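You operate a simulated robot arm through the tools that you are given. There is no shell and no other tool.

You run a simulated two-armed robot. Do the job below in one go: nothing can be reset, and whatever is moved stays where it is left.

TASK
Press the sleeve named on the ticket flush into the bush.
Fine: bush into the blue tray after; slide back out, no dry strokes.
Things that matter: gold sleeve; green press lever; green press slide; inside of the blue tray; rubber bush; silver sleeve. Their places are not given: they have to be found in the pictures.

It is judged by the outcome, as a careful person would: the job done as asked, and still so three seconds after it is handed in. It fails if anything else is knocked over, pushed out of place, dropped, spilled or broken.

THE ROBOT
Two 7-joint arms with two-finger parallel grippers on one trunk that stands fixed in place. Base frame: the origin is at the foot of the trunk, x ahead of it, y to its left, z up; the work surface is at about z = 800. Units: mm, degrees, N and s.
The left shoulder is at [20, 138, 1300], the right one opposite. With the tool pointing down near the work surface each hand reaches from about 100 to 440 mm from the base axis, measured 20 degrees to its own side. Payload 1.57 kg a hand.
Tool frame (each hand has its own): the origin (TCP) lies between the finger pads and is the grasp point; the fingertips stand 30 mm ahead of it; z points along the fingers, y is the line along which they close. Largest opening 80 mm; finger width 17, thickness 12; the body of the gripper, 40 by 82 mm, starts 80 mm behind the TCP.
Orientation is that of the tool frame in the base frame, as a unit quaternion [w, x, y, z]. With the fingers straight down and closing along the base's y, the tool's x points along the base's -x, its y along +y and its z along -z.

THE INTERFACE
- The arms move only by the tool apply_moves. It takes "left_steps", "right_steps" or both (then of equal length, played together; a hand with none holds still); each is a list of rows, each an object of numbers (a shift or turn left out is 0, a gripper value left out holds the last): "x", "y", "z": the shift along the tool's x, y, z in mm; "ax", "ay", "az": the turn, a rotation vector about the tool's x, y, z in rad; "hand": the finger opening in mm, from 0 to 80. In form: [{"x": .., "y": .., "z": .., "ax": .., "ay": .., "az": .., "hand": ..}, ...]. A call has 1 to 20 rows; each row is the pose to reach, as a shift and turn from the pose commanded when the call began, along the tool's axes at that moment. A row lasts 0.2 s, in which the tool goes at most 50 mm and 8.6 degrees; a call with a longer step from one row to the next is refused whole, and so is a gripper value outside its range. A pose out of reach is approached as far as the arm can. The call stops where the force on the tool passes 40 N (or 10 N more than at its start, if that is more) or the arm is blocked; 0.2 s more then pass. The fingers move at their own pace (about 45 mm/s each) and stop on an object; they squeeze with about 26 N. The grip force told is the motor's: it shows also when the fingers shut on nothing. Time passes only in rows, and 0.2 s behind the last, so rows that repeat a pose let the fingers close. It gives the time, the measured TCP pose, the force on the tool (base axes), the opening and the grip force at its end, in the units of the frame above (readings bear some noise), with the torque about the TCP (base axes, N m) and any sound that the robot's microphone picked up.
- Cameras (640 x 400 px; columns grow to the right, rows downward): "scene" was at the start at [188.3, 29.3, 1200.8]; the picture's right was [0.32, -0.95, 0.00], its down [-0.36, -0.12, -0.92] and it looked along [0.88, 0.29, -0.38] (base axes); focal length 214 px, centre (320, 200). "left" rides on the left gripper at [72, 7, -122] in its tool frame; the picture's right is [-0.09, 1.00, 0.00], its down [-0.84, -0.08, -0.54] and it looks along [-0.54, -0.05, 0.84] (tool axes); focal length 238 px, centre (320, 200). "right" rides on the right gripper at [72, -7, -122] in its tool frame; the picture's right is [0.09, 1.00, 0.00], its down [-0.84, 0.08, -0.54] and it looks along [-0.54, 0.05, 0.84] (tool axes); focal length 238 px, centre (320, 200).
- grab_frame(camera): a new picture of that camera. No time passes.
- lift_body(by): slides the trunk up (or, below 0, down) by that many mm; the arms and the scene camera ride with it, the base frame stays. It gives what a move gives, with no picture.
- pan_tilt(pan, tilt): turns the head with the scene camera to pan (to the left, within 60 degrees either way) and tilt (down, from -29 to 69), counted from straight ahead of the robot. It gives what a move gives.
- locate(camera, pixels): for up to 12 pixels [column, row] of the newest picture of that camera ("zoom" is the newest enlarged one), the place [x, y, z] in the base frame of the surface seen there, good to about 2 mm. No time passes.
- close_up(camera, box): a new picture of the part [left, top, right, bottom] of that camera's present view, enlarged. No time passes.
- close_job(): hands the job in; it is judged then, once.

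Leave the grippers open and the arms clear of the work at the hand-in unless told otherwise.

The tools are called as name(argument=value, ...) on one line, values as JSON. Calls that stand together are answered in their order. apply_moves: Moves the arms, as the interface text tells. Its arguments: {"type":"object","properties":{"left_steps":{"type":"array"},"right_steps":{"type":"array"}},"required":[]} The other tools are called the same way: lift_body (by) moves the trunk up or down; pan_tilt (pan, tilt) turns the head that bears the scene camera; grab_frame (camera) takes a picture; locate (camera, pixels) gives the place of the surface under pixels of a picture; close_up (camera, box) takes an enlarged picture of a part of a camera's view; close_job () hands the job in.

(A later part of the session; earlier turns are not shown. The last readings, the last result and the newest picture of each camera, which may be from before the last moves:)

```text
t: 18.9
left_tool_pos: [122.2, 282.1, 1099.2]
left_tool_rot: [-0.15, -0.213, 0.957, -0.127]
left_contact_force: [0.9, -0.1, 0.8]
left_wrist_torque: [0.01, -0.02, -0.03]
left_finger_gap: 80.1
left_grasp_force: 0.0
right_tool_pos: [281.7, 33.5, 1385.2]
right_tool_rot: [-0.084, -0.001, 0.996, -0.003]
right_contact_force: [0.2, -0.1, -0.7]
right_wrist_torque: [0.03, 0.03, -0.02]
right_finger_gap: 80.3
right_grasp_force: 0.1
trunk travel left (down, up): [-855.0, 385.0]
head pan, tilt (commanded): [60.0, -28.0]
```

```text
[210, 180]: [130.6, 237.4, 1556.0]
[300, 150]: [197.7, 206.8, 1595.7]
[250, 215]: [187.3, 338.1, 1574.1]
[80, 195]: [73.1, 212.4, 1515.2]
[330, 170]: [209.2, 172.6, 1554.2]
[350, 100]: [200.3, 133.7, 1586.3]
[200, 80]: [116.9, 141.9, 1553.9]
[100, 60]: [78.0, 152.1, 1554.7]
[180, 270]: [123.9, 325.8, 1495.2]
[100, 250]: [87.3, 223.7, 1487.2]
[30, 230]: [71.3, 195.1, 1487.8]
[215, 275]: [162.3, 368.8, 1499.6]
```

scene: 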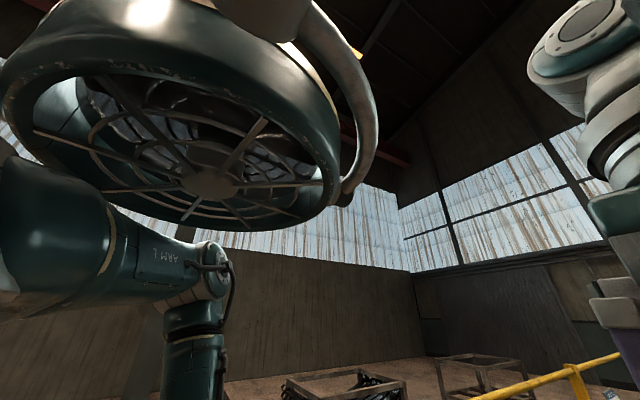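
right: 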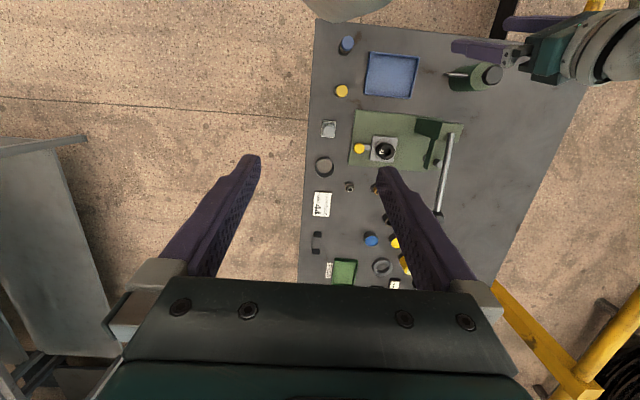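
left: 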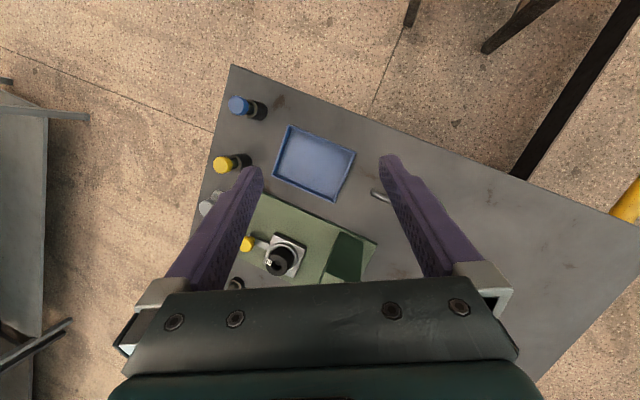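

A ribbed, fan-like disc hangs right over the upper arm at z≈1556. To find whether it rides with the robot or stands in the room, I'll lower the trunk by 40 mm and locate it again.

lift_body(by=-40)

grab_frame(camera="scene")

locate(camera="scene", pixels=[[210, 180], [300, 150], [250, 215], [80, 195], [330, 170], [350, 100], [200, 80], [100, 60], [180, 270], [100, 250], [30, 230], [215, 275]])

```text
t: 19.7
left_tool_pos: [122.1, 282.2, 1058.8]
left_tool_rot: [-0.151, -0.212, 0.957, -0.127]
left_contact_force: [0.3, 0.4, -0.1]
left_wrist_torque: [-0.02, -0.03, 0.01]
left_finger_gap: 80.0
left_grasp_force: 0.1
right_tool_pos: [281.6, 32.5, 1344.1]
right_tool_rot: [-0.084, -0.001, 0.996, -0.003]
right_contact_force: [0.4, -0.5, -0.5]
right_wrist_torque: [0.01, 0.0, 0.0]
right_finger_gap: 80.1
right_grasp_force: 0.1
trunk travel left (down, up): [-815.0, 425.0]
head pan, tilt (commanded): [60.0, -28.0]
```

```text
taken
```

scene: 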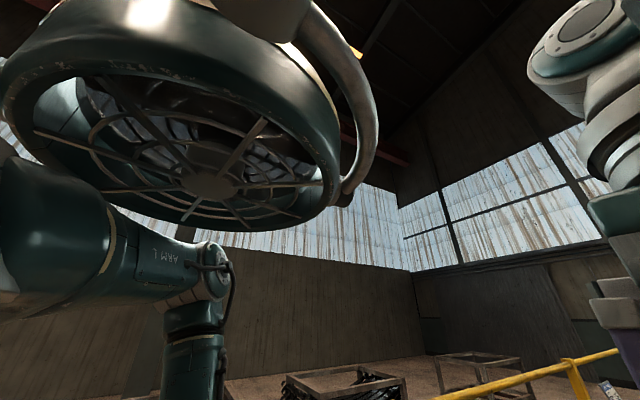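

```text
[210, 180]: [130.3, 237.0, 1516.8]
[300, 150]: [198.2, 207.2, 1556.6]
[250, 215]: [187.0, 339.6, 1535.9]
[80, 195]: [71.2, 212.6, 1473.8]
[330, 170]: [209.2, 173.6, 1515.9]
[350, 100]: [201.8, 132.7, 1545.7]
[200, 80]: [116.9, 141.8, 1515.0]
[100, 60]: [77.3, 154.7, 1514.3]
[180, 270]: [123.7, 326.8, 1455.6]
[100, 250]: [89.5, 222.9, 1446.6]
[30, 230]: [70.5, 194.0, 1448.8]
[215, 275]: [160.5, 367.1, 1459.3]
```

It is part of the robot itself, so no outside obstacle. I'll check how the right arm behaves from its home: straight down 150 mm, orientation held.

apply_moves(right_steps=[{"x": -4.2, "z": 24.6}, {"x": -8.4, "z": 49.2}, {"x": -12.5, "z": 73.8}, {"x": -16.7, "z": 98.4}, {"x": -20.9, "z": 123}, {"x": -25, "z": 147.6}, {"x": -25, "z": 147.6}])

```text
t: 21.3
left_tool_pos: [123.4, 281.1, 1057.5]
left_tool_rot: [-0.151, -0.212, 0.957, -0.128]
left_contact_force: [0.0, -0.2, 0.6]
left_wrist_torque: [-0.01, -0.01, -0.02]
left_finger_gap: 80.2
left_grasp_force: 0.0
right_tool_pos: [281.2, 33.2, 1194.2]
right_tool_rot: [-0.084, -0.001, 0.996, -0.002]
right_contact_force: [-0.5, -0.1, -0.3]
right_wrist_torque: [0.03, -0.01, -0.02]
right_finger_gap: 80.0
right_grasp_force: 0.0
trunk travel left (down, up): [-815.0, 425.0]
head pan, tilt (commanded): [60.0, -28.0]
```

The right arm tracks perfectly. Now I'll test the left arm with a pure slow translation upward (orientation fixed), 10 mm per row.

apply_moves(left_steps=[{"x": 3.4, "y": -1.8, "z": -9.2}, {"x": 6.9, "y": -3.6, "z": -18.4}, {"x": 10.3, "y": -5.4, "z": -27.6}, {"x": 13.7, "y": -7.2, "z": -36.9}, {"x": 17.2, "y": -9, "z": -46}, {"x": 20.6, "y": -10.9, "z": -55.3}, {"x": 24, "y": -12.7, "z": -64.5}, {"x": 27.5, "y": -14.5, "z": -73.7}])

```text
t: 22.1
left_tool_pos: [54.3, 283.3, 1072.0]
left_tool_rot: [-0.239, -0.224, 0.939, -0.104]
left_contact_force: [-1.0, 0.7, 0.3]
left_wrist_torque: [0.02, -0.01, -0.04]
left_finger_gap: 80.5
left_grasp_force: 0.2
right_tool_pos: [281.7, 33.4, 1193.0]
right_tool_rot: [-0.083, -0.001, 0.997, -0.003]
right_contact_force: [0.2, 0.1, -0.2]
right_wrist_torque: [-0.02, 0.0, -0.03]
right_finger_gap: 80.0
right_grasp_force: 0.2
trunk travel left (down, up): [-815.0, 425.0]
head pan, tilt (commanded): [60.0, -28.0]
stopped in row 3 (left hand): the arm was blocked; the commanded pose is now the measured one
```

The left arm's IK evidently prefers another posture. To let it change over safely I'll first move the right hand out to its own side and raise the trunk more.

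apply_moves(right_steps=[{"y": -30}, {"y": -60}, {"y": -90}, {"y": -120}, {"y": -150}, {"y": -180}, {"y": -180}])

lift_body(by=160)

```text
t: 23.7
left_tool_pos: [54.4, 284.3, 1071.9]
left_tool_rot: [-0.238, -0.223, 0.94, -0.103]
left_contact_force: [-0.1, 0.4, -0.8]
left_wrist_torque: [-0.03, 0.01, 0.0]
left_finger_gap: 79.8
left_grasp_force: 0.1
right_tool_pos: [280.9, -146.8, 1195.9]
right_tool_rot: [-0.084, -0.002, 0.996, -0.003]
right_contact_force: [-0.1, -0.5, -0.5]
right_wrist_torque: [0.01, 0.01, 0.01]
right_finger_gap: 79.9
right_grasp_force: 0.0
trunk travel left (down, up): [-815.0, 425.0]
head pan, tilt (commanded): [60.0, -28.0]
```

```text
t: 25.5
left_tool_pos: [55.6, 283.4, 1232.5]
left_tool_rot: [-0.237, -0.223, 0.94, -0.103]
left_contact_force: [0.7, 0.3, 0.5]
left_wrist_torque: [0.01, -0.02, 0.02]
left_finger_gap: 80.1
left_grasp_force: 0.0
right_tool_pos: [281.2, -147.3, 1354.8]
right_tool_rot: [-0.084, -0.001, 0.996, -0.003]
right_contact_force: [-0.3, 0.2, 0.0]
right_wrist_torque: [-0.01, 0.01, -0.02]
right_finger_gap: 80.1
right_grasp_force: 0.0
trunk travel left (down, up): [-975.0, 265.0]
head pan, tilt (commanded): [60.0, -28.0]
```

Now I'll command the left hand toward the stated good zone, about (235,100,1140) with the tool straight down, and see how it goes.

apply_moves(left_steps=[{"x": -12, "y": -23.8, "z": 6.2, "ax": -0.021, "ay": -0.049, "az": 0.046}, {"x": -24, "y": -47.5, "z": 12.4, "ax": -0.042, "ay": -0.098, "az": 0.0915}, {"x": -36, "y": -71.3, "z": 18.6, "ax": -0.064, "ay": -0.146, "az": 0.137}, {"x": -48, "y": -95, "z": 24.8, "ax": -0.085, "ay": -0.195, "az": 0.183}, {"x": -60, "y": -119, "z": 31, "ax": -0.106, "ay": -0.244, "az": 0.229}, {"x": -72, "y": -142.6, "z": 37.2, "ax": -0.127, "ay": -0.293, "az": 0.2745}, {"x": -84, "y": -166.4, "z": 43.4, "ax": -0.149, "ay": -0.342, "az": 0.32}, {"x": -96, "y": -190, "z": 49.6, "ax": -0.17, "ay": -0.39, "az": 0.366}, {"x": -108, "y": -214, "z": 55.8, "ax": -0.191, "ay": -0.439, "az": 0.412}, {"x": -119.8, "y": -237.7, "z": 62, "ax": -0.2124, "ay": -0.4882, "az": 0.4575}, {"x": -119.8, "y": -237.7, "z": 62, "ax": -0.2124, "ay": -0.4882, "az": 0.4575}])

```text
t: 26.5
left_tool_pos: [91.5, 246.6, 1233.4]
left_tool_rot: [-0.191, -0.238, 0.945, -0.116]
left_contact_force: [0.9, -1.0, -0.6]
left_wrist_torque: [0.0, 0.01, -0.05]
left_finger_gap: 80.0
left_grasp_force: 0.1
left hand out of reach, approached as far as the arm can: row 1, 2, 3, 4, 5
right_tool_pos: [281.2, -146.9, 1355.0]
right_tool_rot: [-0.083, -0.001, 0.997, -0.004]
right_contact_force: [0.0, 0.2, 0.0]
right_wrist_torque: [0.01, 0.0, 0.01]
right_finger_gap: 79.7
right_grasp_force: 0.1
trunk travel left (down, up): [-975.0, 265.0]
head pan, tilt (commanded): [60.0, -28.0]
stopped in row 5 (left hand): the arm was blocked; the commanded pose is now the measured one
```

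I'll try a tiny upward move (6 mm) and hold, to see whether the arm settles properly or drifts.

apply_moves(left_steps=[{"z": -3}, {"z": -6}, {"z": -6}, {"z": -6}, {"z": -6}, {"z": -6}, {"z": -6}, {"z": -6}])

```text
t: 28.3
left_tool_pos: [85.5, 249.1, 1238.2]
left_tool_rot: [-0.203, -0.239, 0.943, -0.112]
left_contact_force: [-0.2, -0.4, -0.6]
left_wrist_torque: [-0.04, -0.06, -0.01]
left_finger_gap: 80.0
left_grasp_force: 0.0
right_tool_pos: [279.9, -146.7, 1356.6]
right_tool_rot: [-0.084, -0.001, 0.996, -0.004]
right_contact_force: [-0.4, 0.3, -0.5]
right_wrist_torque: [0.03, -0.02, 0.02]
right_finger_gap: 79.9
right_grasp_force: 0.0
trunk travel left (down, up): [-975.0, 265.0]
head pan, tilt (commanded): [60.0, -28.0]
```

There's a steady error of ~8 mm and 1.4° without any tool force: something seems to press on an arm link. I'll inspect the gap between upper arm and the duct above it.

grab_frame(camera="scene")

close_up(camera="scene", box=[0, 120, 256, 280])

locate(camera="scene", pixels=[[20, 150], [20, 190], [60, 160], [60, 185], [100, 180], [100, 210], [130, 195], [140, 225], [170, 215], [180, 240], [215, 225], [215, 250]])

```text
taken
```

scene: 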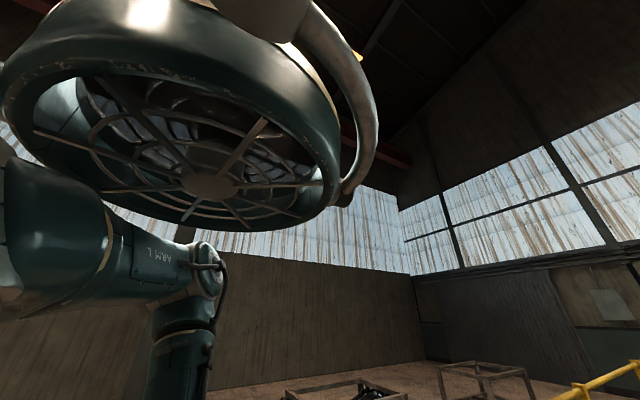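

```text
2.50 times, centred on (128, 200) of scene
```

zoom: 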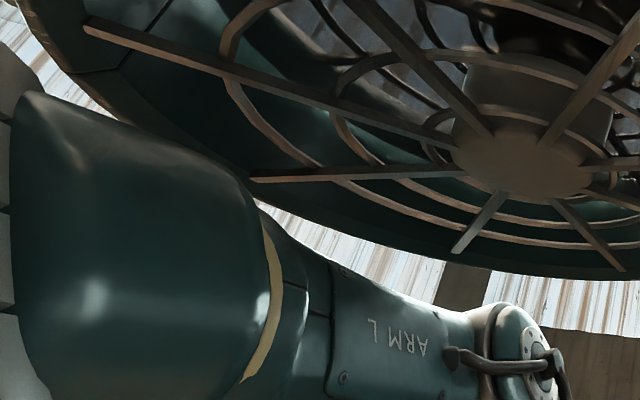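

```text
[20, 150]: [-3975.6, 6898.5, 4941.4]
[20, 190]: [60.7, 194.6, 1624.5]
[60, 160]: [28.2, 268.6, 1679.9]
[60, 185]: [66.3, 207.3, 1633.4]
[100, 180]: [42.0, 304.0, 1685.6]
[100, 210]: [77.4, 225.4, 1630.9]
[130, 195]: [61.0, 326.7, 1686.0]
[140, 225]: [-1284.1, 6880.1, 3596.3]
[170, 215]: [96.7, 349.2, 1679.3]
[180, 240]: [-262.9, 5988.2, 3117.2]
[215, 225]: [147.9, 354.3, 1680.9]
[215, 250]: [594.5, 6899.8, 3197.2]
```

No visible contact there. I'll probe which directions respond: a small +x move of 15 mm with hold.

apply_moves(left_steps=[{"x": -6, "y": -3.7, "z": -2.5}, {"x": -12, "y": -7.4, "z": -4.9}, {"x": -12, "y": -7.4, "z": -4.9}, {"x": -12, "y": -7.4, "z": -4.9}, {"x": -12, "y": -7.4, "z": -4.9}])

apply_moves(left_steps=[{"x": -6, "y": -3.7, "z": -2.5}, {"x": -12, "y": -7.4, "z": -4.9}, {"x": -12, "y": -7.4, "z": -4.9}, {"x": -12, "y": -7.4, "z": -4.9}, {"x": -12, "y": -7.4, "z": -4.9}])

```text
t: 29.5
left_tool_pos: [109.8, 247.4, 1238.6]
left_tool_rot: [-0.19, -0.238, 0.945, -0.117]
left_contact_force: [-0.1, 0.4, -0.4]
left_wrist_torque: [-0.01, 0.01, -0.02]
left_finger_gap: 80.0
left_grasp_force: 0.1
right_tool_pos: [281.2, -147.0, 1355.3]
right_tool_rot: [-0.084, -0.001, 0.996, -0.003]
right_contact_force: [-0.1, 0.2, -1.2]
right_wrist_torque: [-0.01, 0.04, 0.01]
right_finger_gap: 80.0
right_grasp_force: 0.0
trunk travel left (down, up): [-975.0, 265.0]
head pan, tilt (commanded): [60.0, -28.0]
```

```text
t: 30.7
left_tool_pos: [124.7, 246.8, 1239.1]
left_tool_rot: [-0.188, -0.241, 0.945, -0.119]
left_contact_force: [0.7, 0.6, 0.5]
left_wrist_torque: [0.02, -0.03, -0.01]
left_finger_gap: 79.8
left_grasp_force: 0.1
right_tool_pos: [280.5, -146.5, 1356.0]
right_tool_rot: [-0.084, -0.001, 0.996, -0.002]
right_contact_force: [-0.2, -0.5, -0.4]
right_wrist_torque: [-0.02, -0.02, 0.01]
right_finger_gap: 79.7
right_grasp_force: 0.0
trunk travel left (down, up): [-975.0, 265.0]
head pan, tilt (commanded): [60.0, -28.0]
```

Forward motion tracks now. Continuing forward +80 mm in modest steps.

apply_moves(left_steps=[{"x": -9.6, "y": -6, "z": -4}, {"x": -19.3, "y": -11.9, "z": -7.9}, {"x": -28.9, "y": -17.9, "z": -11.9}, {"x": -38.6, "y": -23.8, "z": -15.8}, {"x": -48.2, "y": -29.8, "z": -19.8}, {"x": -57.8, "y": -35.7, "z": -23.7}, {"x": -64.3, "y": -39.7, "z": -26.3}, {"x": -64.3, "y": -39.7, "z": -26.3}])

```text
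t: 31.4
left_tool_pos: [133.3, 241.8, 1233.6]
left_tool_rot: [-0.193, -0.319, 0.912, -0.171]
left_contact_force: [0.2, 0.7, 0.3]
left_wrist_torque: [0.02, 0.02, 0.01]
left_finger_gap: 79.8
left_grasp_force: 0.1
right_tool_pos: [280.6, -146.8, 1355.5]
right_tool_rot: [-0.085, -0.001, 0.996, -0.003]
right_contact_force: [0.1, -0.1, -0.2]
right_wrist_torque: [0.01, 0.01, -0.05]
right_finger_gap: 80.1
right_grasp_force: 0.1
trunk travel left (down, up): [-975.0, 265.0]
head pan, tilt (commanded): [60.0, -28.0]
stopped in row 3 (left hand): the arm was blocked; the commanded pose is now the measured one
```

Again a CCW twist about the forearm axis: the wrist/forearm are near a singular (aligned) posture. I'll undo the twist slowly with a yaw about tool z, as that worked before.

apply_moves(left_steps=[{"az": 0.04}, {"az": 0.08}, {"az": 0.12}, {"az": 0.16}, {"az": 0.2}, {"az": 0.24}, {"az": 0.28}, {"az": 0.32}, {"az": 0.36}, {"az": 0.4}, {"az": 0.4}])

```text
t: 33.8
left_tool_pos: [129.2, 241.4, 1234.3]
left_tool_rot: [-0.157, -0.138, 0.955, -0.21]
left_contact_force: [-0.4, 0.8, -0.5]
left_wrist_torque: [-0.02, 0.0, -0.01]
left_finger_gap: 80.1
left_grasp_force: 0.1
right_tool_pos: [280.5, -146.8, 1356.6]
right_tool_rot: [-0.083, -0.001, 0.997, -0.003]
right_contact_force: [-0.4, -1.2, -0.3]
right_wrist_torque: [0.01, -0.02, -0.02]
right_finger_gap: 80.1
right_grasp_force: 0.0
trunk travel left (down, up): [-975.0, 265.0]
head pan, tilt (commanded): [60.0, -28.0]
```

Yaw works fully. Let me view the arm again from the head to see forearm and hand.

pan_tilt(pan=60, tilt=0)

grab_frame(camera="scene")

grab_frame(camera="right")

```text
t: 34.7
left_tool_pos: [128.4, 240.9, 1234.0]
left_tool_rot: [-0.158, -0.137, 0.955, -0.209]
left_contact_force: [0.5, 0.2, 0.1]
left_wrist_torque: [0.03, 0.02, 0.01]
left_finger_gap: 80.1
left_grasp_force: 0.0
right_tool_pos: [280.1, -147.0, 1356.9]
right_tool_rot: [-0.084, -0.002, 0.996, -0.003]
right_contact_force: [0.1, -0.1, 0.2]
right_wrist_torque: [-0.01, 0.01, 0.02]
right_finger_gap: 80.1
right_grasp_force: 0.0
trunk travel left (down, up): [-975.0, 265.0]
head pan, tilt (commanded): [60.0, 0.0]
```

```text
taken
```

scene: 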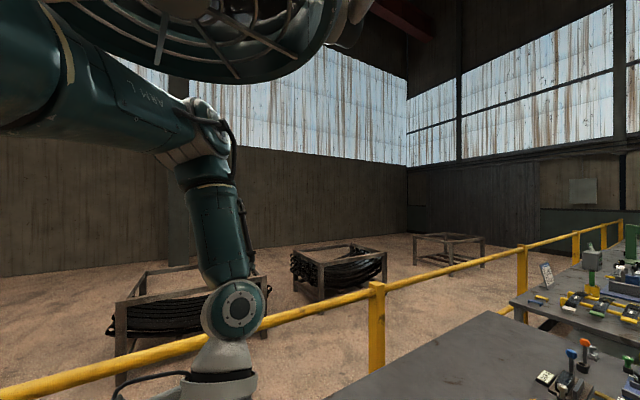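

```text
taken
```

right: 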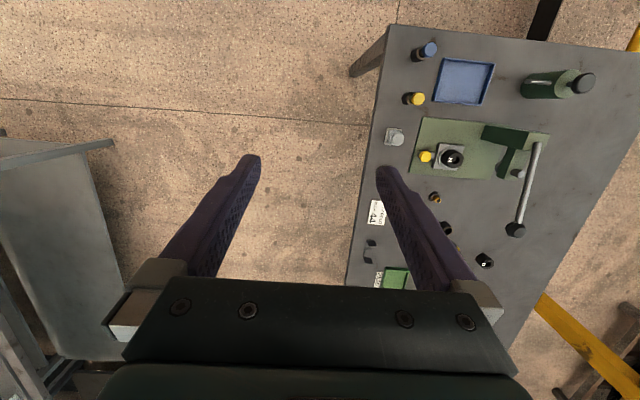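

locate(camera="scene", pixels=[[238, 306], [220, 235], [205, 190], [212, 120], [190, 125], [150, 95], [100, 80], [40, 60], [20, 90], [175, 150]])

close_up(camera="scene", box=[0, 0, 320, 200])

```text
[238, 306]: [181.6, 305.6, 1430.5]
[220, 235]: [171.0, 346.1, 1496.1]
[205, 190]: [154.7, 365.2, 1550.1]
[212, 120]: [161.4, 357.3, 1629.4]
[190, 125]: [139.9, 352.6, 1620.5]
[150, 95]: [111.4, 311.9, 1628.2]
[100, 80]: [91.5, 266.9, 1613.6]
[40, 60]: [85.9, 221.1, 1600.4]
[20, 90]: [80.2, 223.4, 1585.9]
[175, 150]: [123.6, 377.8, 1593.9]
```

```text
2.00 times, centred on (160, 100) of scene
```

zoom: 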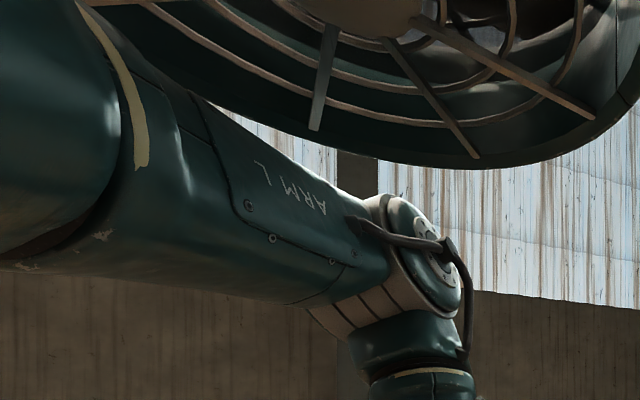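

I'll try moving forward while letting the hand yaw counter-clockwise with it (the direction in which it drifts), slowly.

apply_moves(left_steps=[{"x": -5.5, "y": -2, "z": -1.5, "az": -0.025}, {"x": -10.9, "y": -3.9, "z": -2.9, "az": -0.05}, {"x": -16.4, "y": -5.9, "z": -4.4, "az": -0.075}, {"x": -21.9, "y": -7.9, "z": -5.9, "az": -0.1}, {"x": -27.3, "y": -9.8, "z": -7.3, "az": -0.125}, {"x": -32.8, "y": -11.8, "z": -8.8, "az": -0.15}, {"x": -38.3, "y": -13.8, "z": -10.3, "az": -0.175}, {"x": -43.7, "y": -15.7, "z": -11.7, "az": -0.2}, {"x": -49.2, "y": -17.7, "z": -13.2, "az": -0.225}, {"x": -54.7, "y": -19.7, "z": -14.7, "az": -0.25}, {"x": -54.7, "y": -19.7, "z": -14.7, "az": -0.25}])

```text
t: 36.1
left_tool_pos: [153.5, 240.8, 1237.7]
left_tool_rot: [-0.172, -0.268, 0.919, -0.233]
left_contact_force: [0.6, 0.6, 0.4]
left_wrist_torque: [-0.01, 0.0, 0.0]
left_finger_gap: 80.0
left_grasp_force: 0.1
left hand out of reach, approached as far as the arm can: row 1, 2, 3, 4, 5, 6, 7
right_tool_pos: [281.2, -147.6, 1356.1]
right_tool_rot: [-0.084, -0.001, 0.996, -0.003]
right_contact_force: [-0.1, 0.1, 0.7]
right_wrist_torque: [-0.02, -0.01, 0.0]
right_finger_gap: 80.0
right_grasp_force: 0.0
trunk travel left (down, up): [-975.0, 265.0]
head pan, tilt (commanded): [60.0, 0.0]
stopped in row 7 (left hand): the arm was blocked; the commanded pose is now the measured one
```

The elbow seems stuck at one place while only the forearm moves. I'll look at the right arm (which works well) to learn its posture.

pan_tilt(pan=-60, tilt=-10)

grab_frame(camera="scene")

```text
t: 38.1
left_tool_pos: [154.4, 241.0, 1238.4]
left_tool_rot: [-0.172, -0.267, 0.919, -0.233]
left_contact_force: [-0.2, -0.2, -0.1]
left_wrist_torque: [0.01, 0.0, -0.02]
left_finger_gap: 79.8
left_grasp_force: 0.0
right_tool_pos: [279.3, -147.8, 1356.1]
right_tool_rot: [-0.083, -0.002, 0.997, -0.002]
right_contact_force: [-0.6, -0.6, 0.2]
right_wrist_torque: [0.02, 0.03, 0.02]
right_finger_gap: 80.2
right_grasp_force: 0.0
trunk travel left (down, up): [-975.0, 265.0]
head pan, tilt (commanded): [-60.0, -10.0]
```

```text
taken
```

scene: 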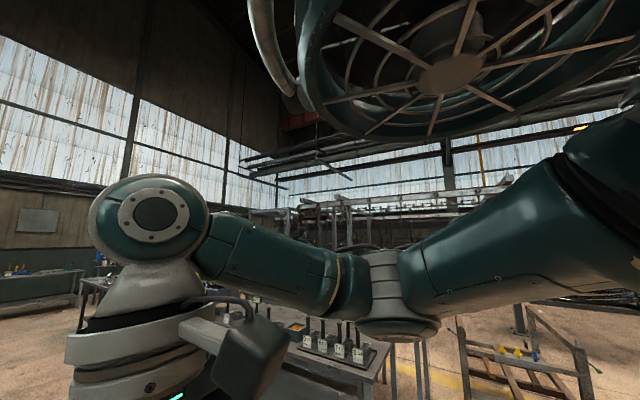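

locate(camera="scene", pixels=[[155, 213], [230, 250], [300, 275], [385, 265], [395, 325], [450, 270], [530, 220], [600, 170]])

```text
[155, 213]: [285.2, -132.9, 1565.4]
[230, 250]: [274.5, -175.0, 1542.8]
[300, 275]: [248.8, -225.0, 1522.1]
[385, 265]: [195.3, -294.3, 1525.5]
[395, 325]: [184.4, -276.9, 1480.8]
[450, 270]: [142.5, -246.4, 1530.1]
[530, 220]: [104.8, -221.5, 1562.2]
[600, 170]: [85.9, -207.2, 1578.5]
```

The right arm works SCARA-like: elbow out and low, forearm horizontal, hand bent down. The left forearm instead hangs down. I'll swing the left forearm forward-and-up on an arc about its elbow (hand orientation held).

apply_moves(left_steps=[{"x": -5.6, "y": -7.6, "z": -3}, {"x": -11.2, "y": -15.2, "z": -6}, {"x": -16.9, "y": -22.7, "z": -9}, {"x": -22.5, "y": -30.3, "z": -12}, {"x": -28.1, "y": -37.9, "z": -15.1}, {"x": -30, "y": -47, "z": -19}, {"x": -32, "y": -56, "z": -23}, {"x": -33.8, "y": -65, "z": -27}, {"x": -35.4, "y": -74, "z": -31}, {"x": -37, "y": -83.5, "z": -35.1}, {"x": -37.6, "y": -91.5, "z": -40.3}, {"x": -38.2, "y": -99.4, "z": -45.5}, {"x": -38.8, "y": -107.3, "z": -50.7}, {"x": -39.4, "y": -115.3, "z": -56}, {"x": -38.2, "y": -123.9, "z": -63.7}, {"x": -37, "y": -132.4, "z": -71.3}, {"x": -35.8, "y": -141, "z": -79}, {"x": -34.6, "y": -149.5, "z": -86.6}, {"x": -33.4, "y": -158.1, "z": -94.3}])

```text
t: 39.8
left_tool_pos: [186.6, 233.6, 1249.3]
left_tool_rot: [-0.192, -0.332, 0.888, -0.255]
left_contact_force: [-0.7, 0.3, 0.1]
left_wrist_torque: [0.04, 0.02, -0.01]
left_finger_gap: 80.1
left_grasp_force: 0.0
left hand out of reach, approached as far as the arm can: row 2, 4, 5
right_tool_pos: [280.0, -147.6, 1355.6]
right_tool_rot: [-0.085, -0.002, 0.996, -0.003]
right_contact_force: [0.3, 0.2, 1.3]
right_wrist_torque: [-0.01, -0.04, 0.02]
right_finger_gap: 79.8
right_grasp_force: 0.1
trunk travel left (down, up): [-975.0, 265.0]
head pan, tilt (commanded): [-60.0, -10.0]
stopped in row 8 (left hand): the arm was blocked; the commanded pose is now the measured one
```

The arc works partly; the hand just wants to yaw CCW as the forearm swings. I'll continue the same arc and let it yaw about tool z along the way.

apply_moves(left_steps=[{"x": -0.6, "y": -8.9, "z": -2, "az": -0.03}, {"x": -1.1, "y": -17.7, "z": -3.9, "az": -0.06}, {"x": -1.7, "y": -26.6, "z": -5.9, "az": -0.09}, {"x": -2.3, "y": -35.5, "z": -7.9, "az": -0.12}, {"x": -2.8, "y": -44.3, "z": -9.8, "az": -0.15}, {"x": -3.4, "y": -53.2, "z": -11.8, "az": -0.18}, {"x": -2.9, "y": -61.8, "z": -16.2, "az": -0.2}, {"x": -2.5, "y": -70.4, "z": -20.6, "az": -0.22}, {"x": -2, "y": -79, "z": -25, "az": -0.24}, {"x": -1.5, "y": -87.7, "z": -29.5, "az": -0.26}, {"x": -1.1, "y": -96.3, "z": -33.9, "az": -0.28}, {"x": -0.6, "y": -104.9, "z": -38.3, "az": -0.3}, {"x": 2, "y": -113.7, "z": -45.3, "az": -0.32}, {"x": 4.6, "y": -122.4, "z": -52.4, "az": -0.34}, {"x": 7.1, "y": -131.2, "z": -59.4, "az": -0.36}, {"x": 9.7, "y": -140, "z": -66.5, "az": -0.38}, {"x": 12.3, "y": -148.7, "z": -73.5, "az": -0.4}])

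```text
t: 42.1
left_tool_pos: [183.9, 233.0, 1261.6]
left_tool_rot: [-0.291, -0.531, 0.776, -0.173]
left_contact_force: [-0.1, -0.1, 0.1]
left_wrist_torque: [0.05, -0.03, -0.02]
left_finger_gap: 79.7
left_grasp_force: 0.1
left hand out of reach, approached as far as the arm can: row 1, 2
right_tool_pos: [280.6, -146.7, 1355.8]
right_tool_rot: [-0.084, -0.001, 0.996, -0.004]
right_contact_force: [-0.1, -0.1, 0.3]
right_wrist_torque: [0.0, 0.0, 0.01]
right_finger_gap: 80.0
right_grasp_force: 0.0
trunk travel left (down, up): [-975.0, 265.0]
head pan, tilt (commanded): [-60.0, -10.0]
stopped in row 11 (left hand): the arm was blocked; the commanded pose is now the measured one
```

The IK says reachable yet the arm lags, so something physically holds it. I'll look closely at the upper arm and duct again.

pan_tilt(pan=60, tilt=-10)

grab_frame(camera="scene")

close_up(camera="scene", box=[0, 40, 256, 200])

```text
t: 44.1
left_tool_pos: [184.7, 232.9, 1263.2]
left_tool_rot: [-0.29, -0.533, 0.775, -0.178]
left_contact_force: [0.6, 0.0, 0.0]
left_wrist_torque: [0.0, -0.01, -0.03]
left_finger_gap: 80.2
left_grasp_force: 0.0
right_tool_pos: [280.5, -146.4, 1356.4]
right_tool_rot: [-0.083, -0.001, 0.997, -0.002]
right_contact_force: [-0.5, -0.1, -0.2]
right_wrist_torque: [0.0, 0.0, -0.02]
right_finger_gap: 80.3
right_grasp_force: 0.1
trunk travel left (down, up): [-975.0, 265.0]
head pan, tilt (commanded): [60.0, -10.0]
```

```text
taken
```

scene: 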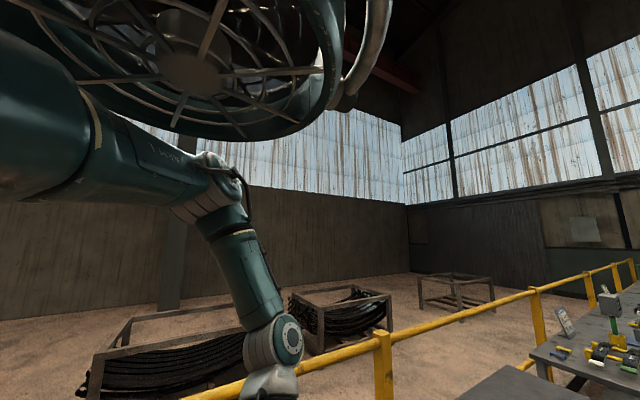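

```text
2.50 times, centred on (128, 120) of scene
```

zoom: 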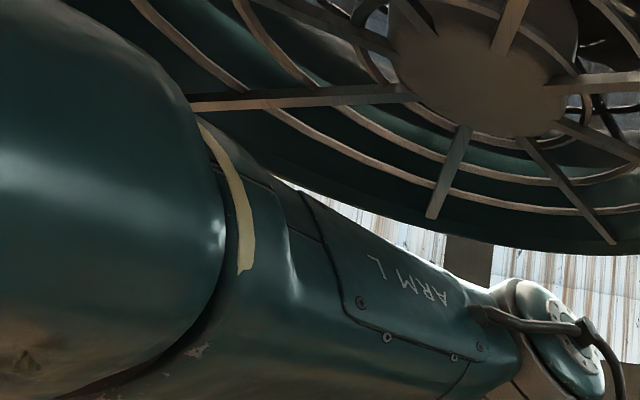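

The forearm has swung forward about 30° now, so there is progress. I'll continue on the same arc, slower (6 mm per row) and with hold rows.

apply_moves(left_steps=[{"x": 3.5, "y": -4.8, "z": -2.3}, {"x": 7, "y": -9.6, "z": -4.7}, {"x": 10.5, "y": -14.4, "z": -7}, {"x": 14, "y": -19.2, "z": -9.3}, {"x": 17.5, "y": -24, "z": -11.7}, {"x": 21, "y": -28.8, "z": -14}, {"x": 24.5, "y": -33.6, "z": -16.3}, {"x": 28, "y": -38.3, "z": -18.7}, {"x": 31.5, "y": -43.1, "z": -21}, {"x": 35, "y": -47.9, "z": -23.3}, {"x": 38.5, "y": -52.7, "z": -25.7}, {"x": 42, "y": -57.5, "z": -28}, {"x": 45.5, "y": -62.3, "z": -30.3}, {"x": 49, "y": -67.1, "z": -32.7}, {"x": 52.5, "y": -71.9, "z": -35}, {"x": 52.5, "y": -71.9, "z": -35}, {"x": 52.5, "y": -71.9, "z": -35}])

```text
t: 46.5
left_tool_pos: [168.0, 231.3, 1271.1]
left_tool_rot: [-0.34, -0.586, 0.727, -0.115]
left_contact_force: [0.0, 0.1, -0.1]
left_wrist_torque: [-0.05, 0.0, -0.01]
left_finger_gap: 80.2
left_grasp_force: 0.0
right_tool_pos: [280.3, -147.3, 1356.4]
right_tool_rot: [-0.085, -0.001, 0.996, -0.004]
right_contact_force: [-0.6, 0.8, -0.6]
right_wrist_torque: [0.0, 0.0, 0.0]
right_finger_gap: 79.9
right_grasp_force: 0.1
trunk travel left (down, up): [-975.0, 265.0]
head pan, tilt (commanded): [60.0, -10.0]
stopped in row 12 (left hand): the arm was blocked; the commanded pose is now the measured one
```

W hardly moved; a link is really held. I'll measure both surfaces around the narrowest place between duct rim and upper arm.

close_up(camera="scene", box=[0, 40, 256, 200])

locate(camera="zoom", pixels=[[150, 60], [200, 110], [215, 140], [250, 165], [300, 200], [350, 235], [260, 150], [285, 165], [300, 175], [340, 200], [400, 222], [120, 30]])

grab_frame(camera="scene")

```text
2.50 times, centred on (128, 120) of scene
```

zoom: 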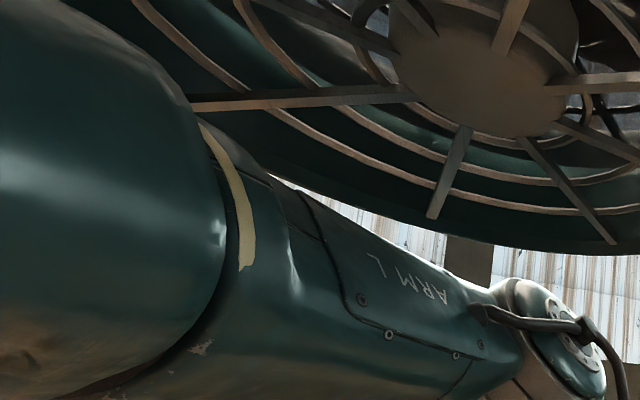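

```text
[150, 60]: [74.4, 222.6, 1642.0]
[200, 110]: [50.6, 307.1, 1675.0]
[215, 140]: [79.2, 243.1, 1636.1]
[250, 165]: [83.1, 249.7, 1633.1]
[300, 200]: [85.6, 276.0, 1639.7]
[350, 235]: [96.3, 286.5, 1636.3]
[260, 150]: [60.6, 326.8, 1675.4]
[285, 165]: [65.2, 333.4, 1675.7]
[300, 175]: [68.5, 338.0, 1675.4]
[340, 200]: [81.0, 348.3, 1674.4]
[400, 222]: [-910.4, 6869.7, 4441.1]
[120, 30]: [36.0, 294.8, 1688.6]
```

```text
taken
```

scene: 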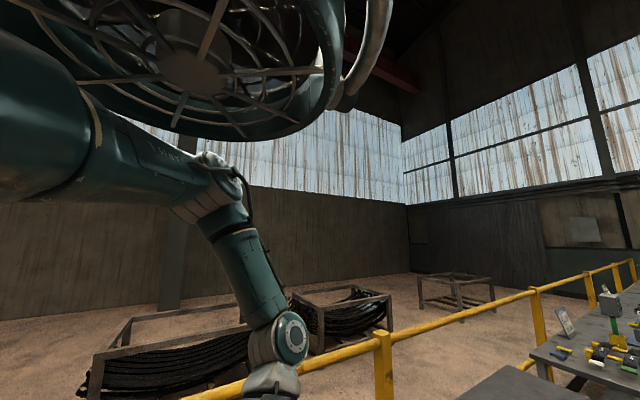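

I want the elbow to come down, away from the duct. As a test I'll rotate the whole arm rigidly about the shoulder's y axis (hand moves back and down, no elbow/wrist change).

apply_moves(left_steps=[{"x": -1.35, "y": 7, "z": 5.4, "ax": -0.0194, "ay": 0.0072, "az": -0.0141}, {"x": -2.7, "y": 14, "z": 10.9, "ax": -0.0387, "ay": 0.0143, "az": -0.0283}, {"x": -4.05, "y": 21.1, "z": 16.3, "ax": -0.058, "ay": 0.0215, "az": -0.0424}, {"x": -5.4, "y": 28.2, "z": 21.8, "ax": -0.0774, "ay": 0.0287, "az": -0.0566}, {"x": -6.2, "y": 35.7, "z": 26.7, "ax": -0.0968, "ay": 0.0359, "az": -0.0707}, {"x": -7, "y": 43.2, "z": 31.7, "ax": -0.1161, "ay": 0.0431, "az": -0.0848}, {"x": -7.8, "y": 50.7, "z": 36.6, "ax": -0.1355, "ay": 0.0502, "az": -0.099}, {"x": -8.65, "y": 58.3, "z": 41.5, "ax": -0.1548, "ay": 0.0574, "az": -0.1131}, {"x": -8.65, "y": 58.3, "z": 41.5, "ax": -0.1548, "ay": 0.0574, "az": -0.1131}])

grab_frame(camera="scene")

```text
t: 48.5
left_tool_pos: [93.3, 230.7, 1278.4]
left_tool_rot: [-0.419, -0.593, 0.685, -0.065]
left_contact_force: [0.1, -0.5, -0.7]
left_wrist_torque: [-0.01, -0.02, 0.02]
left_finger_gap: 80.0
left_grasp_force: 0.0
left hand out of reach, approached as far as the arm can: row 1, 2, 3, 4, 5, 6, 7, 8, 9
right_tool_pos: [280.1, -147.5, 1356.1]
right_tool_rot: [-0.083, -0.002, 0.997, -0.002]
right_contact_force: [-0.2, 0.1, 0.3]
right_wrist_torque: [0.02, 0.02, 0.04]
right_finger_gap: 80.3
right_grasp_force: 0.1
trunk travel left (down, up): [-975.0, 265.0]
head pan, tilt (commanded): [60.0, -10.0]
```

```text
taken
```

scene: 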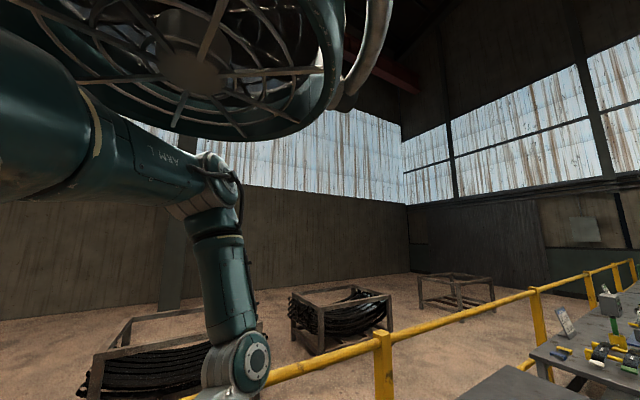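

Lowering the elbow is refused by the IK. Now the reverse test: rigid rotation about y the other way (hand forward and up), which should show whether raising is free.

apply_moves(left_steps=[{"x": 3.8, "y": -13, "z": -11.9, "ax": 0.0387, "ay": -0.0143, "az": 0.0283}, {"x": 7.6, "y": -26, "z": -23.7, "ax": 0.0774, "ay": -0.0287, "az": 0.0566}, {"x": 12.5, "y": -37.9, "z": -36.5, "ax": 0.1161, "ay": -0.043, "az": 0.0848}, {"x": 17.4, "y": -49.8, "z": -49.2, "ax": 0.1548, "ay": -0.0574, "az": 0.1131}, {"x": 23.3, "y": -60.3, "z": -62.6, "ax": 0.1935, "ay": -0.0717, "az": 0.1414}, {"x": 29.2, "y": -70.8, "z": -76.1, "ax": 0.2321, "ay": -0.086, "az": 0.1697}, {"x": 36, "y": -80, "z": -90, "ax": 0.2708, "ay": -0.1004, "az": 0.198}, {"x": 42.9, "y": -89, "z": -104.1, "ax": 0.3095, "ay": -0.1147, "az": 0.2262}, {"x": 42.9, "y": -89, "z": -104.1, "ax": 0.3095, "ay": -0.1147, "az": 0.2262}])

grab_frame(camera="scene")

```text
t: 49.8
left_tool_pos: [138.1, 234.2, 1290.3]
left_tool_rot: [-0.376, -0.587, 0.711, -0.094]
left_contact_force: [0.7, 0.2, -0.7]
left_wrist_torque: [0.01, -0.04, 0.01]
left_finger_gap: 79.8
left_grasp_force: 0.0
right_tool_pos: [280.9, -146.1, 1355.5]
right_tool_rot: [-0.085, -0.001, 0.996, -0.004]
right_contact_force: [-0.1, -0.7, 0.4]
right_wrist_torque: [-0.03, -0.02, 0.02]
right_finger_gap: 80.0
right_grasp_force: 0.1
trunk travel left (down, up): [-975.0, 265.0]
head pan, tilt (commanded): [60.0, -10.0]
stopped in row 6 (left hand): the arm was blocked; the commanded pose is now the measured one
```

```text
taken
```

scene: 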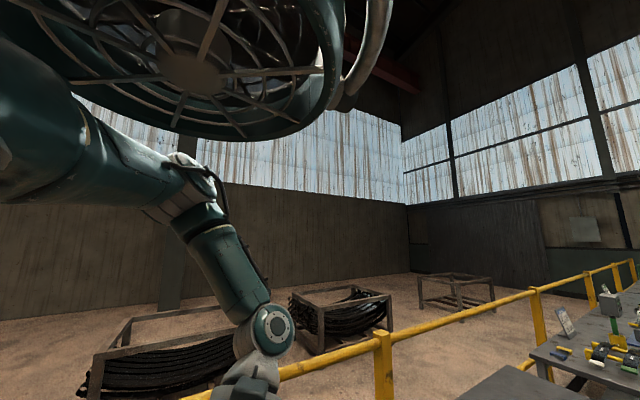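

The picture shows the upper arm a bit lower and further from the duct, forearm swung ~35° forward. Let me locate the elbow and wrist again.

locate(camera="scene", pixels=[[272, 328], [240, 285], [215, 240], [200, 170], [185, 185], [150, 165], [100, 135], [80, 110], [60, 90], [20, 80]])

```text
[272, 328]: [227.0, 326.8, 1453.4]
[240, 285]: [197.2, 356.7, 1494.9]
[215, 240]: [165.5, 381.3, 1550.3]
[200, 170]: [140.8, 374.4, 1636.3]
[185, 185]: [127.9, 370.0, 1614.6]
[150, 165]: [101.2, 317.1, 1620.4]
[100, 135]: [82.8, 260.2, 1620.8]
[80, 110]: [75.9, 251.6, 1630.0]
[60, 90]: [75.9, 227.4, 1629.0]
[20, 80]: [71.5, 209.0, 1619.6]
```

I'll do a decisive hold test: a small 12 mm forward/up step, then hold for 2.5 s, to see if the arm converges.

apply_moves(left_steps=[{"x": 3.5, "y": -4.8, "z": -2.3}, {"x": 7, "y": -9.6, "z": -4.7}, {"x": 7, "y": -9.6, "z": -4.7}, {"x": 7, "y": -9.6, "z": -4.7}, {"x": 7, "y": -9.6, "z": -4.7}, {"x": 7, "y": -9.6, "z": -4.7}, {"x": 7, "y": -9.6, "z": -4.7}, {"x": 7, "y": -9.6, "z": -4.7}, {"x": 7, "y": -9.6, "z": -4.7}, {"x": 7, "y": -9.6, "z": -4.7}, {"x": 7, "y": -9.6, "z": -4.7}, {"x": 7, "y": -9.6, "z": -4.7}])

```text
t: 52.4
left_tool_pos: [147.7, 228.6, 1294.0]
left_tool_rot: [-0.376, -0.59, 0.708, -0.096]
left_contact_force: [0.1, -0.1, 0.0]
left_wrist_torque: [-0.02, 0.02, -0.03]
left_finger_gap: 80.1
left_grasp_force: 0.0
right_tool_pos: [280.0, -147.3, 1355.7]
right_tool_rot: [-0.083, 0.0, 0.997, -0.004]
right_contact_force: [0.8, 0.5, -0.6]
right_wrist_torque: [0.01, 0.01, -0.01]
right_finger_gap: 80.2
right_grasp_force: 0.0
trunk travel left (down, up): [-975.0, 265.0]
head pan, tilt (commanded): [60.0, -10.0]
```

It converges exactly. So slow motion in this direction works; I'll continue the same direction 5× further at ~3 mm per row.

apply_moves(left_steps=[{"x": 1.9, "y": -2.7, "z": -1.3}, {"x": 3.9, "y": -5.3, "z": -2.6}, {"x": 5.8, "y": -8, "z": -3.9}, {"x": 7.8, "y": -10.7, "z": -5.2}, {"x": 9.7, "y": -13.3, "z": -6.5}, {"x": 11.7, "y": -16, "z": -7.8}, {"x": 13.6, "y": -18.7, "z": -9.1}, {"x": 15.6, "y": -21.3, "z": -10.4}, {"x": 17.5, "y": -24, "z": -11.8}, {"x": 19.4, "y": -26.7, "z": -13.1}, {"x": 21.4, "y": -29.3, "z": -14.4}, {"x": 23.3, "y": -32, "z": -15.7}, {"x": 25.3, "y": -34.7, "z": -17}, {"x": 27.2, "y": -37.3, "z": -18.3}, {"x": 29.2, "y": -40, "z": -19.6}, {"x": 31.1, "y": -42.7, "z": -20.9}, {"x": 33.1, "y": -45.3, "z": -22.2}, {"x": 35, "y": -48, "z": -23.5}, {"x": 35, "y": -48, "z": -23.5}, {"x": 35, "y": -48, "z": -23.5}])

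```text
t: 55.5
left_tool_pos: [183.6, 212.6, 1311.2]
left_tool_rot: [-0.389, -0.623, 0.666, -0.133]
left_contact_force: [-0.4, -0.7, -0.6]
left_wrist_torque: [-0.02, 0.01, -0.01]
left_finger_gap: 80.2
left_grasp_force: 0.2
right_tool_pos: [281.2, -148.3, 1355.2]
right_tool_rot: [-0.084, -0.001, 0.996, -0.004]
right_contact_force: [0.3, 0.2, -0.5]
right_wrist_torque: [0.0, 0.0, -0.02]
right_finger_gap: 80.2
right_grasp_force: 0.0
trunk travel left (down, up): [-975.0, 265.0]
head pan, tilt (commanded): [60.0, -10.0]
stopped in row 15 (left hand): the arm was blocked; the commanded pose is now the measured one
```

W advanced forward/up but not inward; the inward part went into hand tilt. So now straight up slowly (4 mm/row), toward the wrist height it had at home.

apply_moves(left_steps=[{"x": 2.7, "y": 1.2, "z": -2.7}, {"x": 5.5, "y": 2.5, "z": -5.3}, {"x": 8.2, "y": 3.7, "z": -8}, {"x": 10.9, "y": 4.9, "z": -10.6}, {"x": 13.7, "y": 6.1, "z": -13.3}, {"x": 16.4, "y": 7.4, "z": -15.9}, {"x": 19.2, "y": 8.6, "z": -18.6}, {"x": 21.9, "y": 9.8, "z": -21.2}, {"x": 24.6, "y": 11.1, "z": -23.9}, {"x": 27.4, "y": 12.3, "z": -26.5}, {"x": 30.1, "y": 13.5, "z": -29.2}, {"x": 32.8, "y": 14.8, "z": -31.8}, {"x": 35.6, "y": 16, "z": -34.5}, {"x": 38.3, "y": 17.2, "z": -37.1}, {"x": 41, "y": 18.4, "z": -39.8}, {"x": 43.8, "y": 19.7, "z": -42.4}, {"x": 46.5, "y": 20.9, "z": -45.1}, {"x": 49.3, "y": 22.1, "z": -47.7}, {"x": 52, "y": 23.4, "z": -50.4}])

```text
t: 59.5
left_tool_pos: [184.3, 212.0, 1386.5]
left_tool_rot: [-0.392, -0.622, 0.663, -0.138]
left_contact_force: [0.4, 0.3, 0.1]
left_wrist_torque: [0.02, -0.04, -0.01]
left_finger_gap: 80.2
left_grasp_force: 0.1
right_tool_pos: [280.3, -147.3, 1355.4]
right_tool_rot: [-0.084, -0.001, 0.996, -0.003]
right_contact_force: [-0.2, -0.1, -0.8]
right_wrist_torque: [0.02, 0.02, 0.0]
right_finger_gap: 79.8
right_grasp_force: 0.1
trunk travel left (down, up): [-975.0, 265.0]
head pan, tilt (commanded): [60.0, -10.0]
```

Tracked perfectly. Continue straight up another 76 mm.

apply_moves(left_steps=[{"x": 2.7, "y": 1.2, "z": -2.7}, {"x": 5.5, "y": 2.5, "z": -5.3}, {"x": 8.2, "y": 3.7, "z": -8}, {"x": 10.9, "y": 4.9, "z": -10.6}, {"x": 13.7, "y": 6.1, "z": -13.3}, {"x": 16.4, "y": 7.4, "z": -15.9}, {"x": 19.2, "y": 8.6, "z": -18.6}, {"x": 21.9, "y": 9.8, "z": -21.2}, {"x": 24.6, "y": 11.1, "z": -23.9}, {"x": 27.4, "y": 12.3, "z": -26.5}, {"x": 30.1, "y": 13.5, "z": -29.2}, {"x": 32.8, "y": 14.8, "z": -31.8}, {"x": 35.6, "y": 16, "z": -34.5}, {"x": 38.3, "y": 17.2, "z": -37.1}, {"x": 41, "y": 18.4, "z": -39.8}, {"x": 43.8, "y": 19.7, "z": -42.4}, {"x": 46.5, "y": 20.9, "z": -45.1}, {"x": 49.3, "y": 22.1, "z": -47.7}, {"x": 52, "y": 23.4, "z": -50.4}])

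grab_frame(camera="scene")

```text
t: 63.5
left_tool_pos: [183.9, 214.5, 1463.0]
left_tool_rot: [-0.388, -0.621, 0.668, -0.133]
left_contact_force: [-0.1, -0.4, 1.2]
left_wrist_torque: [0.03, 0.01, 0.04]
left_finger_gap: 80.0
left_grasp_force: 0.0
right_tool_pos: [280.3, -147.9, 1355.8]
right_tool_rot: [-0.085, -0.001, 0.996, -0.004]
right_contact_force: [0.4, 0.4, -0.4]
right_wrist_torque: [0.03, 0.02, 0.02]
right_finger_gap: 80.0
right_grasp_force: 0.0
trunk travel left (down, up): [-975.0, 265.0]
head pan, tilt (commanded): [60.0, -10.0]
```

```text
taken
```

scene: 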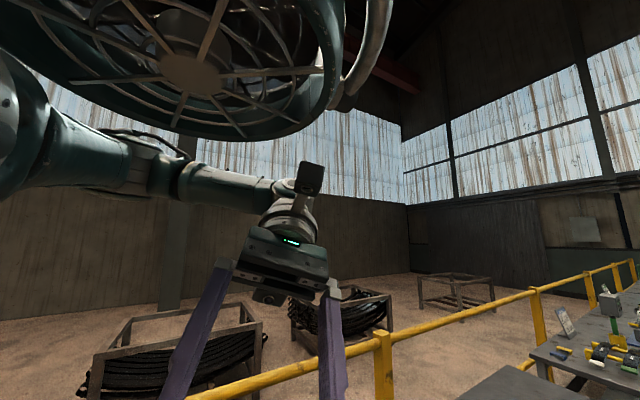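

The forearm is horizontal again, like the healthy right arm. Now I'll turn the hand to point straight down (about the wrist), 6° per row.

apply_moves(left_steps=[{"x": -11.5, "y": 3.2, "z": -0.4, "ax": -0.0187, "ay": -0.0546, "az": 0.0874}, {"x": -22.9, "y": 5.7, "z": -1.4, "ax": -0.0375, "ay": -0.1092, "az": 0.1748}, {"x": -34.5, "y": 6.8, "z": -3.1, "ax": -0.0562, "ay": -0.1638, "az": 0.2622}, {"x": -46.1, "y": 7.2, "z": -5.4, "ax": -0.075, "ay": -0.2184, "az": 0.3496}, {"x": -57.5, "y": 6.3, "z": -8.4, "ax": -0.0937, "ay": -0.2731, "az": 0.437}, {"x": -68.7, "y": 4.5, "z": -11.9, "ax": -0.1125, "ay": -0.3277, "az": 0.5245}, {"x": -79.3, "y": 1.5, "z": -16, "ax": -0.1312, "ay": -0.3823, "az": 0.6119}, {"x": -89.6, "y": -2.3, "z": -20.6, "ax": -0.15, "ay": -0.4369, "az": 0.6993}, {"x": -99, "y": -7.2, "z": -25.7, "ax": -0.1687, "ay": -0.4915, "az": 0.7867}, {"x": -107.9, "y": -12.9, "z": -31.1, "ax": -0.1874, "ay": -0.5461, "az": 0.8741}])

```text
t: 65.7
left_tool_pos: [198.5, 306.2, 1403.2]
left_tool_rot: [-0.166, -0.259, 0.949, -0.065]
left_contact_force: [1.1, -0.8, 0.3]
left_wrist_torque: [-0.02, 0.02, 0.02]
left_finger_gap: 80.0
left_grasp_force: 0.0
right_tool_pos: [280.2, -145.9, 1355.4]
right_tool_rot: [-0.084, 0.0, 0.996, -0.003]
right_contact_force: [0.4, 0.3, -0.4]
right_wrist_torque: [0.05, 0.03, -0.04]
right_finger_gap: 79.8
right_grasp_force: 0.0
trunk travel left (down, up): [-975.0, 265.0]
head pan, tilt (commanded): [60.0, -10.0]
```

Good. Finishing the turn to straight down (remaining ~37°).

apply_moves(left_steps=[{"x": -12, "y": 3.8, "z": -0.4, "ax": -0.0221, "ay": -0.0565, "az": 0.0881}, {"x": -23.9, "y": 7, "z": -1.5, "ax": -0.0442, "ay": -0.113, "az": 0.1763}, {"x": -36, "y": 8.5, "z": -3.4, "ax": -0.0663, "ay": -0.1695, "az": 0.2644}, {"x": -48, "y": 9.5, "z": -5.9, "ax": -0.0885, "ay": -0.226, "az": 0.3526}, {"x": -60, "y": 8.8, "z": -9.2, "ax": -0.1106, "ay": -0.2825, "az": 0.4407}, {"x": -71.8, "y": 7.6, "z": -13.1, "ax": -0.1327, "ay": -0.339, "az": 0.5289}, {"x": -71.8, "y": 7.6, "z": -13.1, "ax": -0.1327, "ay": -0.339, "az": 0.5289}])

grab_frame(camera="scene")

```text
t: 67.3
left_tool_pos: [257.9, 349.9, 1394.3]
left_tool_rot: [0.004, 0.002, 1.0, 0.005]
left_contact_force: [0.7, 0.9, 0.4]
left_wrist_torque: [-0.04, -0.01, -0.04]
left_finger_gap: 79.7
left_grasp_force: 0.1
right_tool_pos: [280.6, -147.4, 1355.9]
right_tool_rot: [-0.083, 0.0, 0.997, -0.002]
right_contact_force: [0.3, 0.0, 0.2]
right_wrist_torque: [0.0, -0.01, -0.05]
right_finger_gap: 80.1
right_grasp_force: 0.1
trunk travel left (down, up): [-975.0, 265.0]
head pan, tilt (commanded): [60.0, -10.0]
```

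```text
taken
```

scene: 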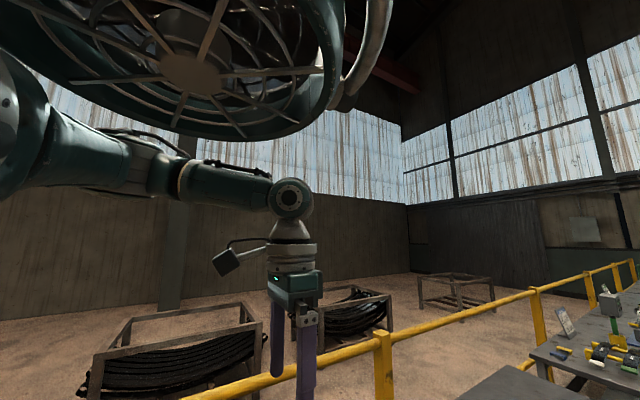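

Left hand straight down, forearm horizontal. Locating the elbow for reference before moving forward slowly.

locate(camera="scene", pixels=[[290, 197], [230, 185], [180, 175], [160, 165], [130, 150], [90, 140], [50, 130]])

apply_moves(left_steps=[{"x": -8}, {"x": -16}, {"x": -24}, {"x": -32}, {"x": -40}, {"x": -48}, {"x": -56}, {"x": -64}, {"x": -72}, {"x": -80}, {"x": -80}])

```text
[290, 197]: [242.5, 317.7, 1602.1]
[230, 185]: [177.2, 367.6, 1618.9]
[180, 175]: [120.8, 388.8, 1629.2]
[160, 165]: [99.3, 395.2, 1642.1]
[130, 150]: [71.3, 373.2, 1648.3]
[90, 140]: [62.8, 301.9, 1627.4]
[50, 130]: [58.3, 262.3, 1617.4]
```

```text
t: 68.2
left_tool_pos: [275.2, 339.4, 1374.2]
left_tool_rot: [0.003, -0.032, 0.998, -0.06]
left_contact_force: [-0.2, 0.0, 0.0]
left_wrist_torque: [0.0, -0.01, 0.0]
left_finger_gap: 80.3
left_grasp_force: 0.1
right_tool_pos: [280.6, -146.9, 1355.0]
right_tool_rot: [-0.085, -0.001, 0.996, -0.004]
right_contact_force: [0.0, 0.8, 0.2]
right_wrist_torque: [-0.03, 0.02, 0.01]
right_finger_gap: 80.0
right_grasp_force: 0.1
trunk travel left (down, up): [-975.0, 265.0]
head pan, tilt (commanded): [60.0, -10.0]
stopped in row 4 (left hand): the arm was blocked; the commanded pose is now the measured one
```

The elbow (≈ +30 mm above the shoulder, close under the duct) needs to come down. Moving the hand straight down slowly should lower it; trying 76 mm at 4 mm/row.

apply_moves(left_steps=[{"z": 4}, {"z": 8}, {"z": 12}, {"z": 16}, {"z": 20}, {"z": 24}, {"z": 28}, {"z": 32}, {"z": 36}, {"z": 40}, {"z": 44}, {"z": 48}, {"z": 52}, {"z": 56}, {"z": 60}, {"z": 64}, {"z": 68}, {"z": 72}, {"z": 76}])

grab_frame(camera="scene")

```text
t: 72.2
left_tool_pos: [265.7, 328.8, 1291.1]
left_tool_rot: [0.005, -0.07, 0.993, -0.092]
left_contact_force: [-0.1, 0.9, 0.3]
left_wrist_torque: [0.03, 0.03, -0.01]
left_finger_gap: 80.3
left_grasp_force: 0.1
right_tool_pos: [280.4, -146.7, 1355.4]
right_tool_rot: [-0.083, -0.001, 0.997, -0.002]
right_contact_force: [1.2, 0.1, 0.8]
right_wrist_torque: [-0.01, 0.03, 0.01]
right_finger_gap: 80.0
right_grasp_force: 0.1
trunk travel left (down, up): [-975.0, 265.0]
head pan, tilt (commanded): [60.0, -10.0]
```

```text
taken
```

scene: 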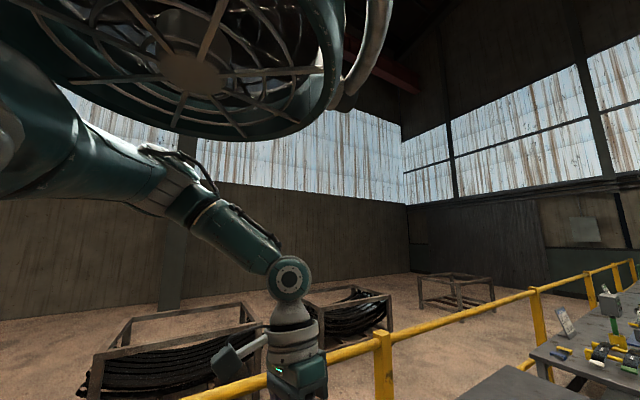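

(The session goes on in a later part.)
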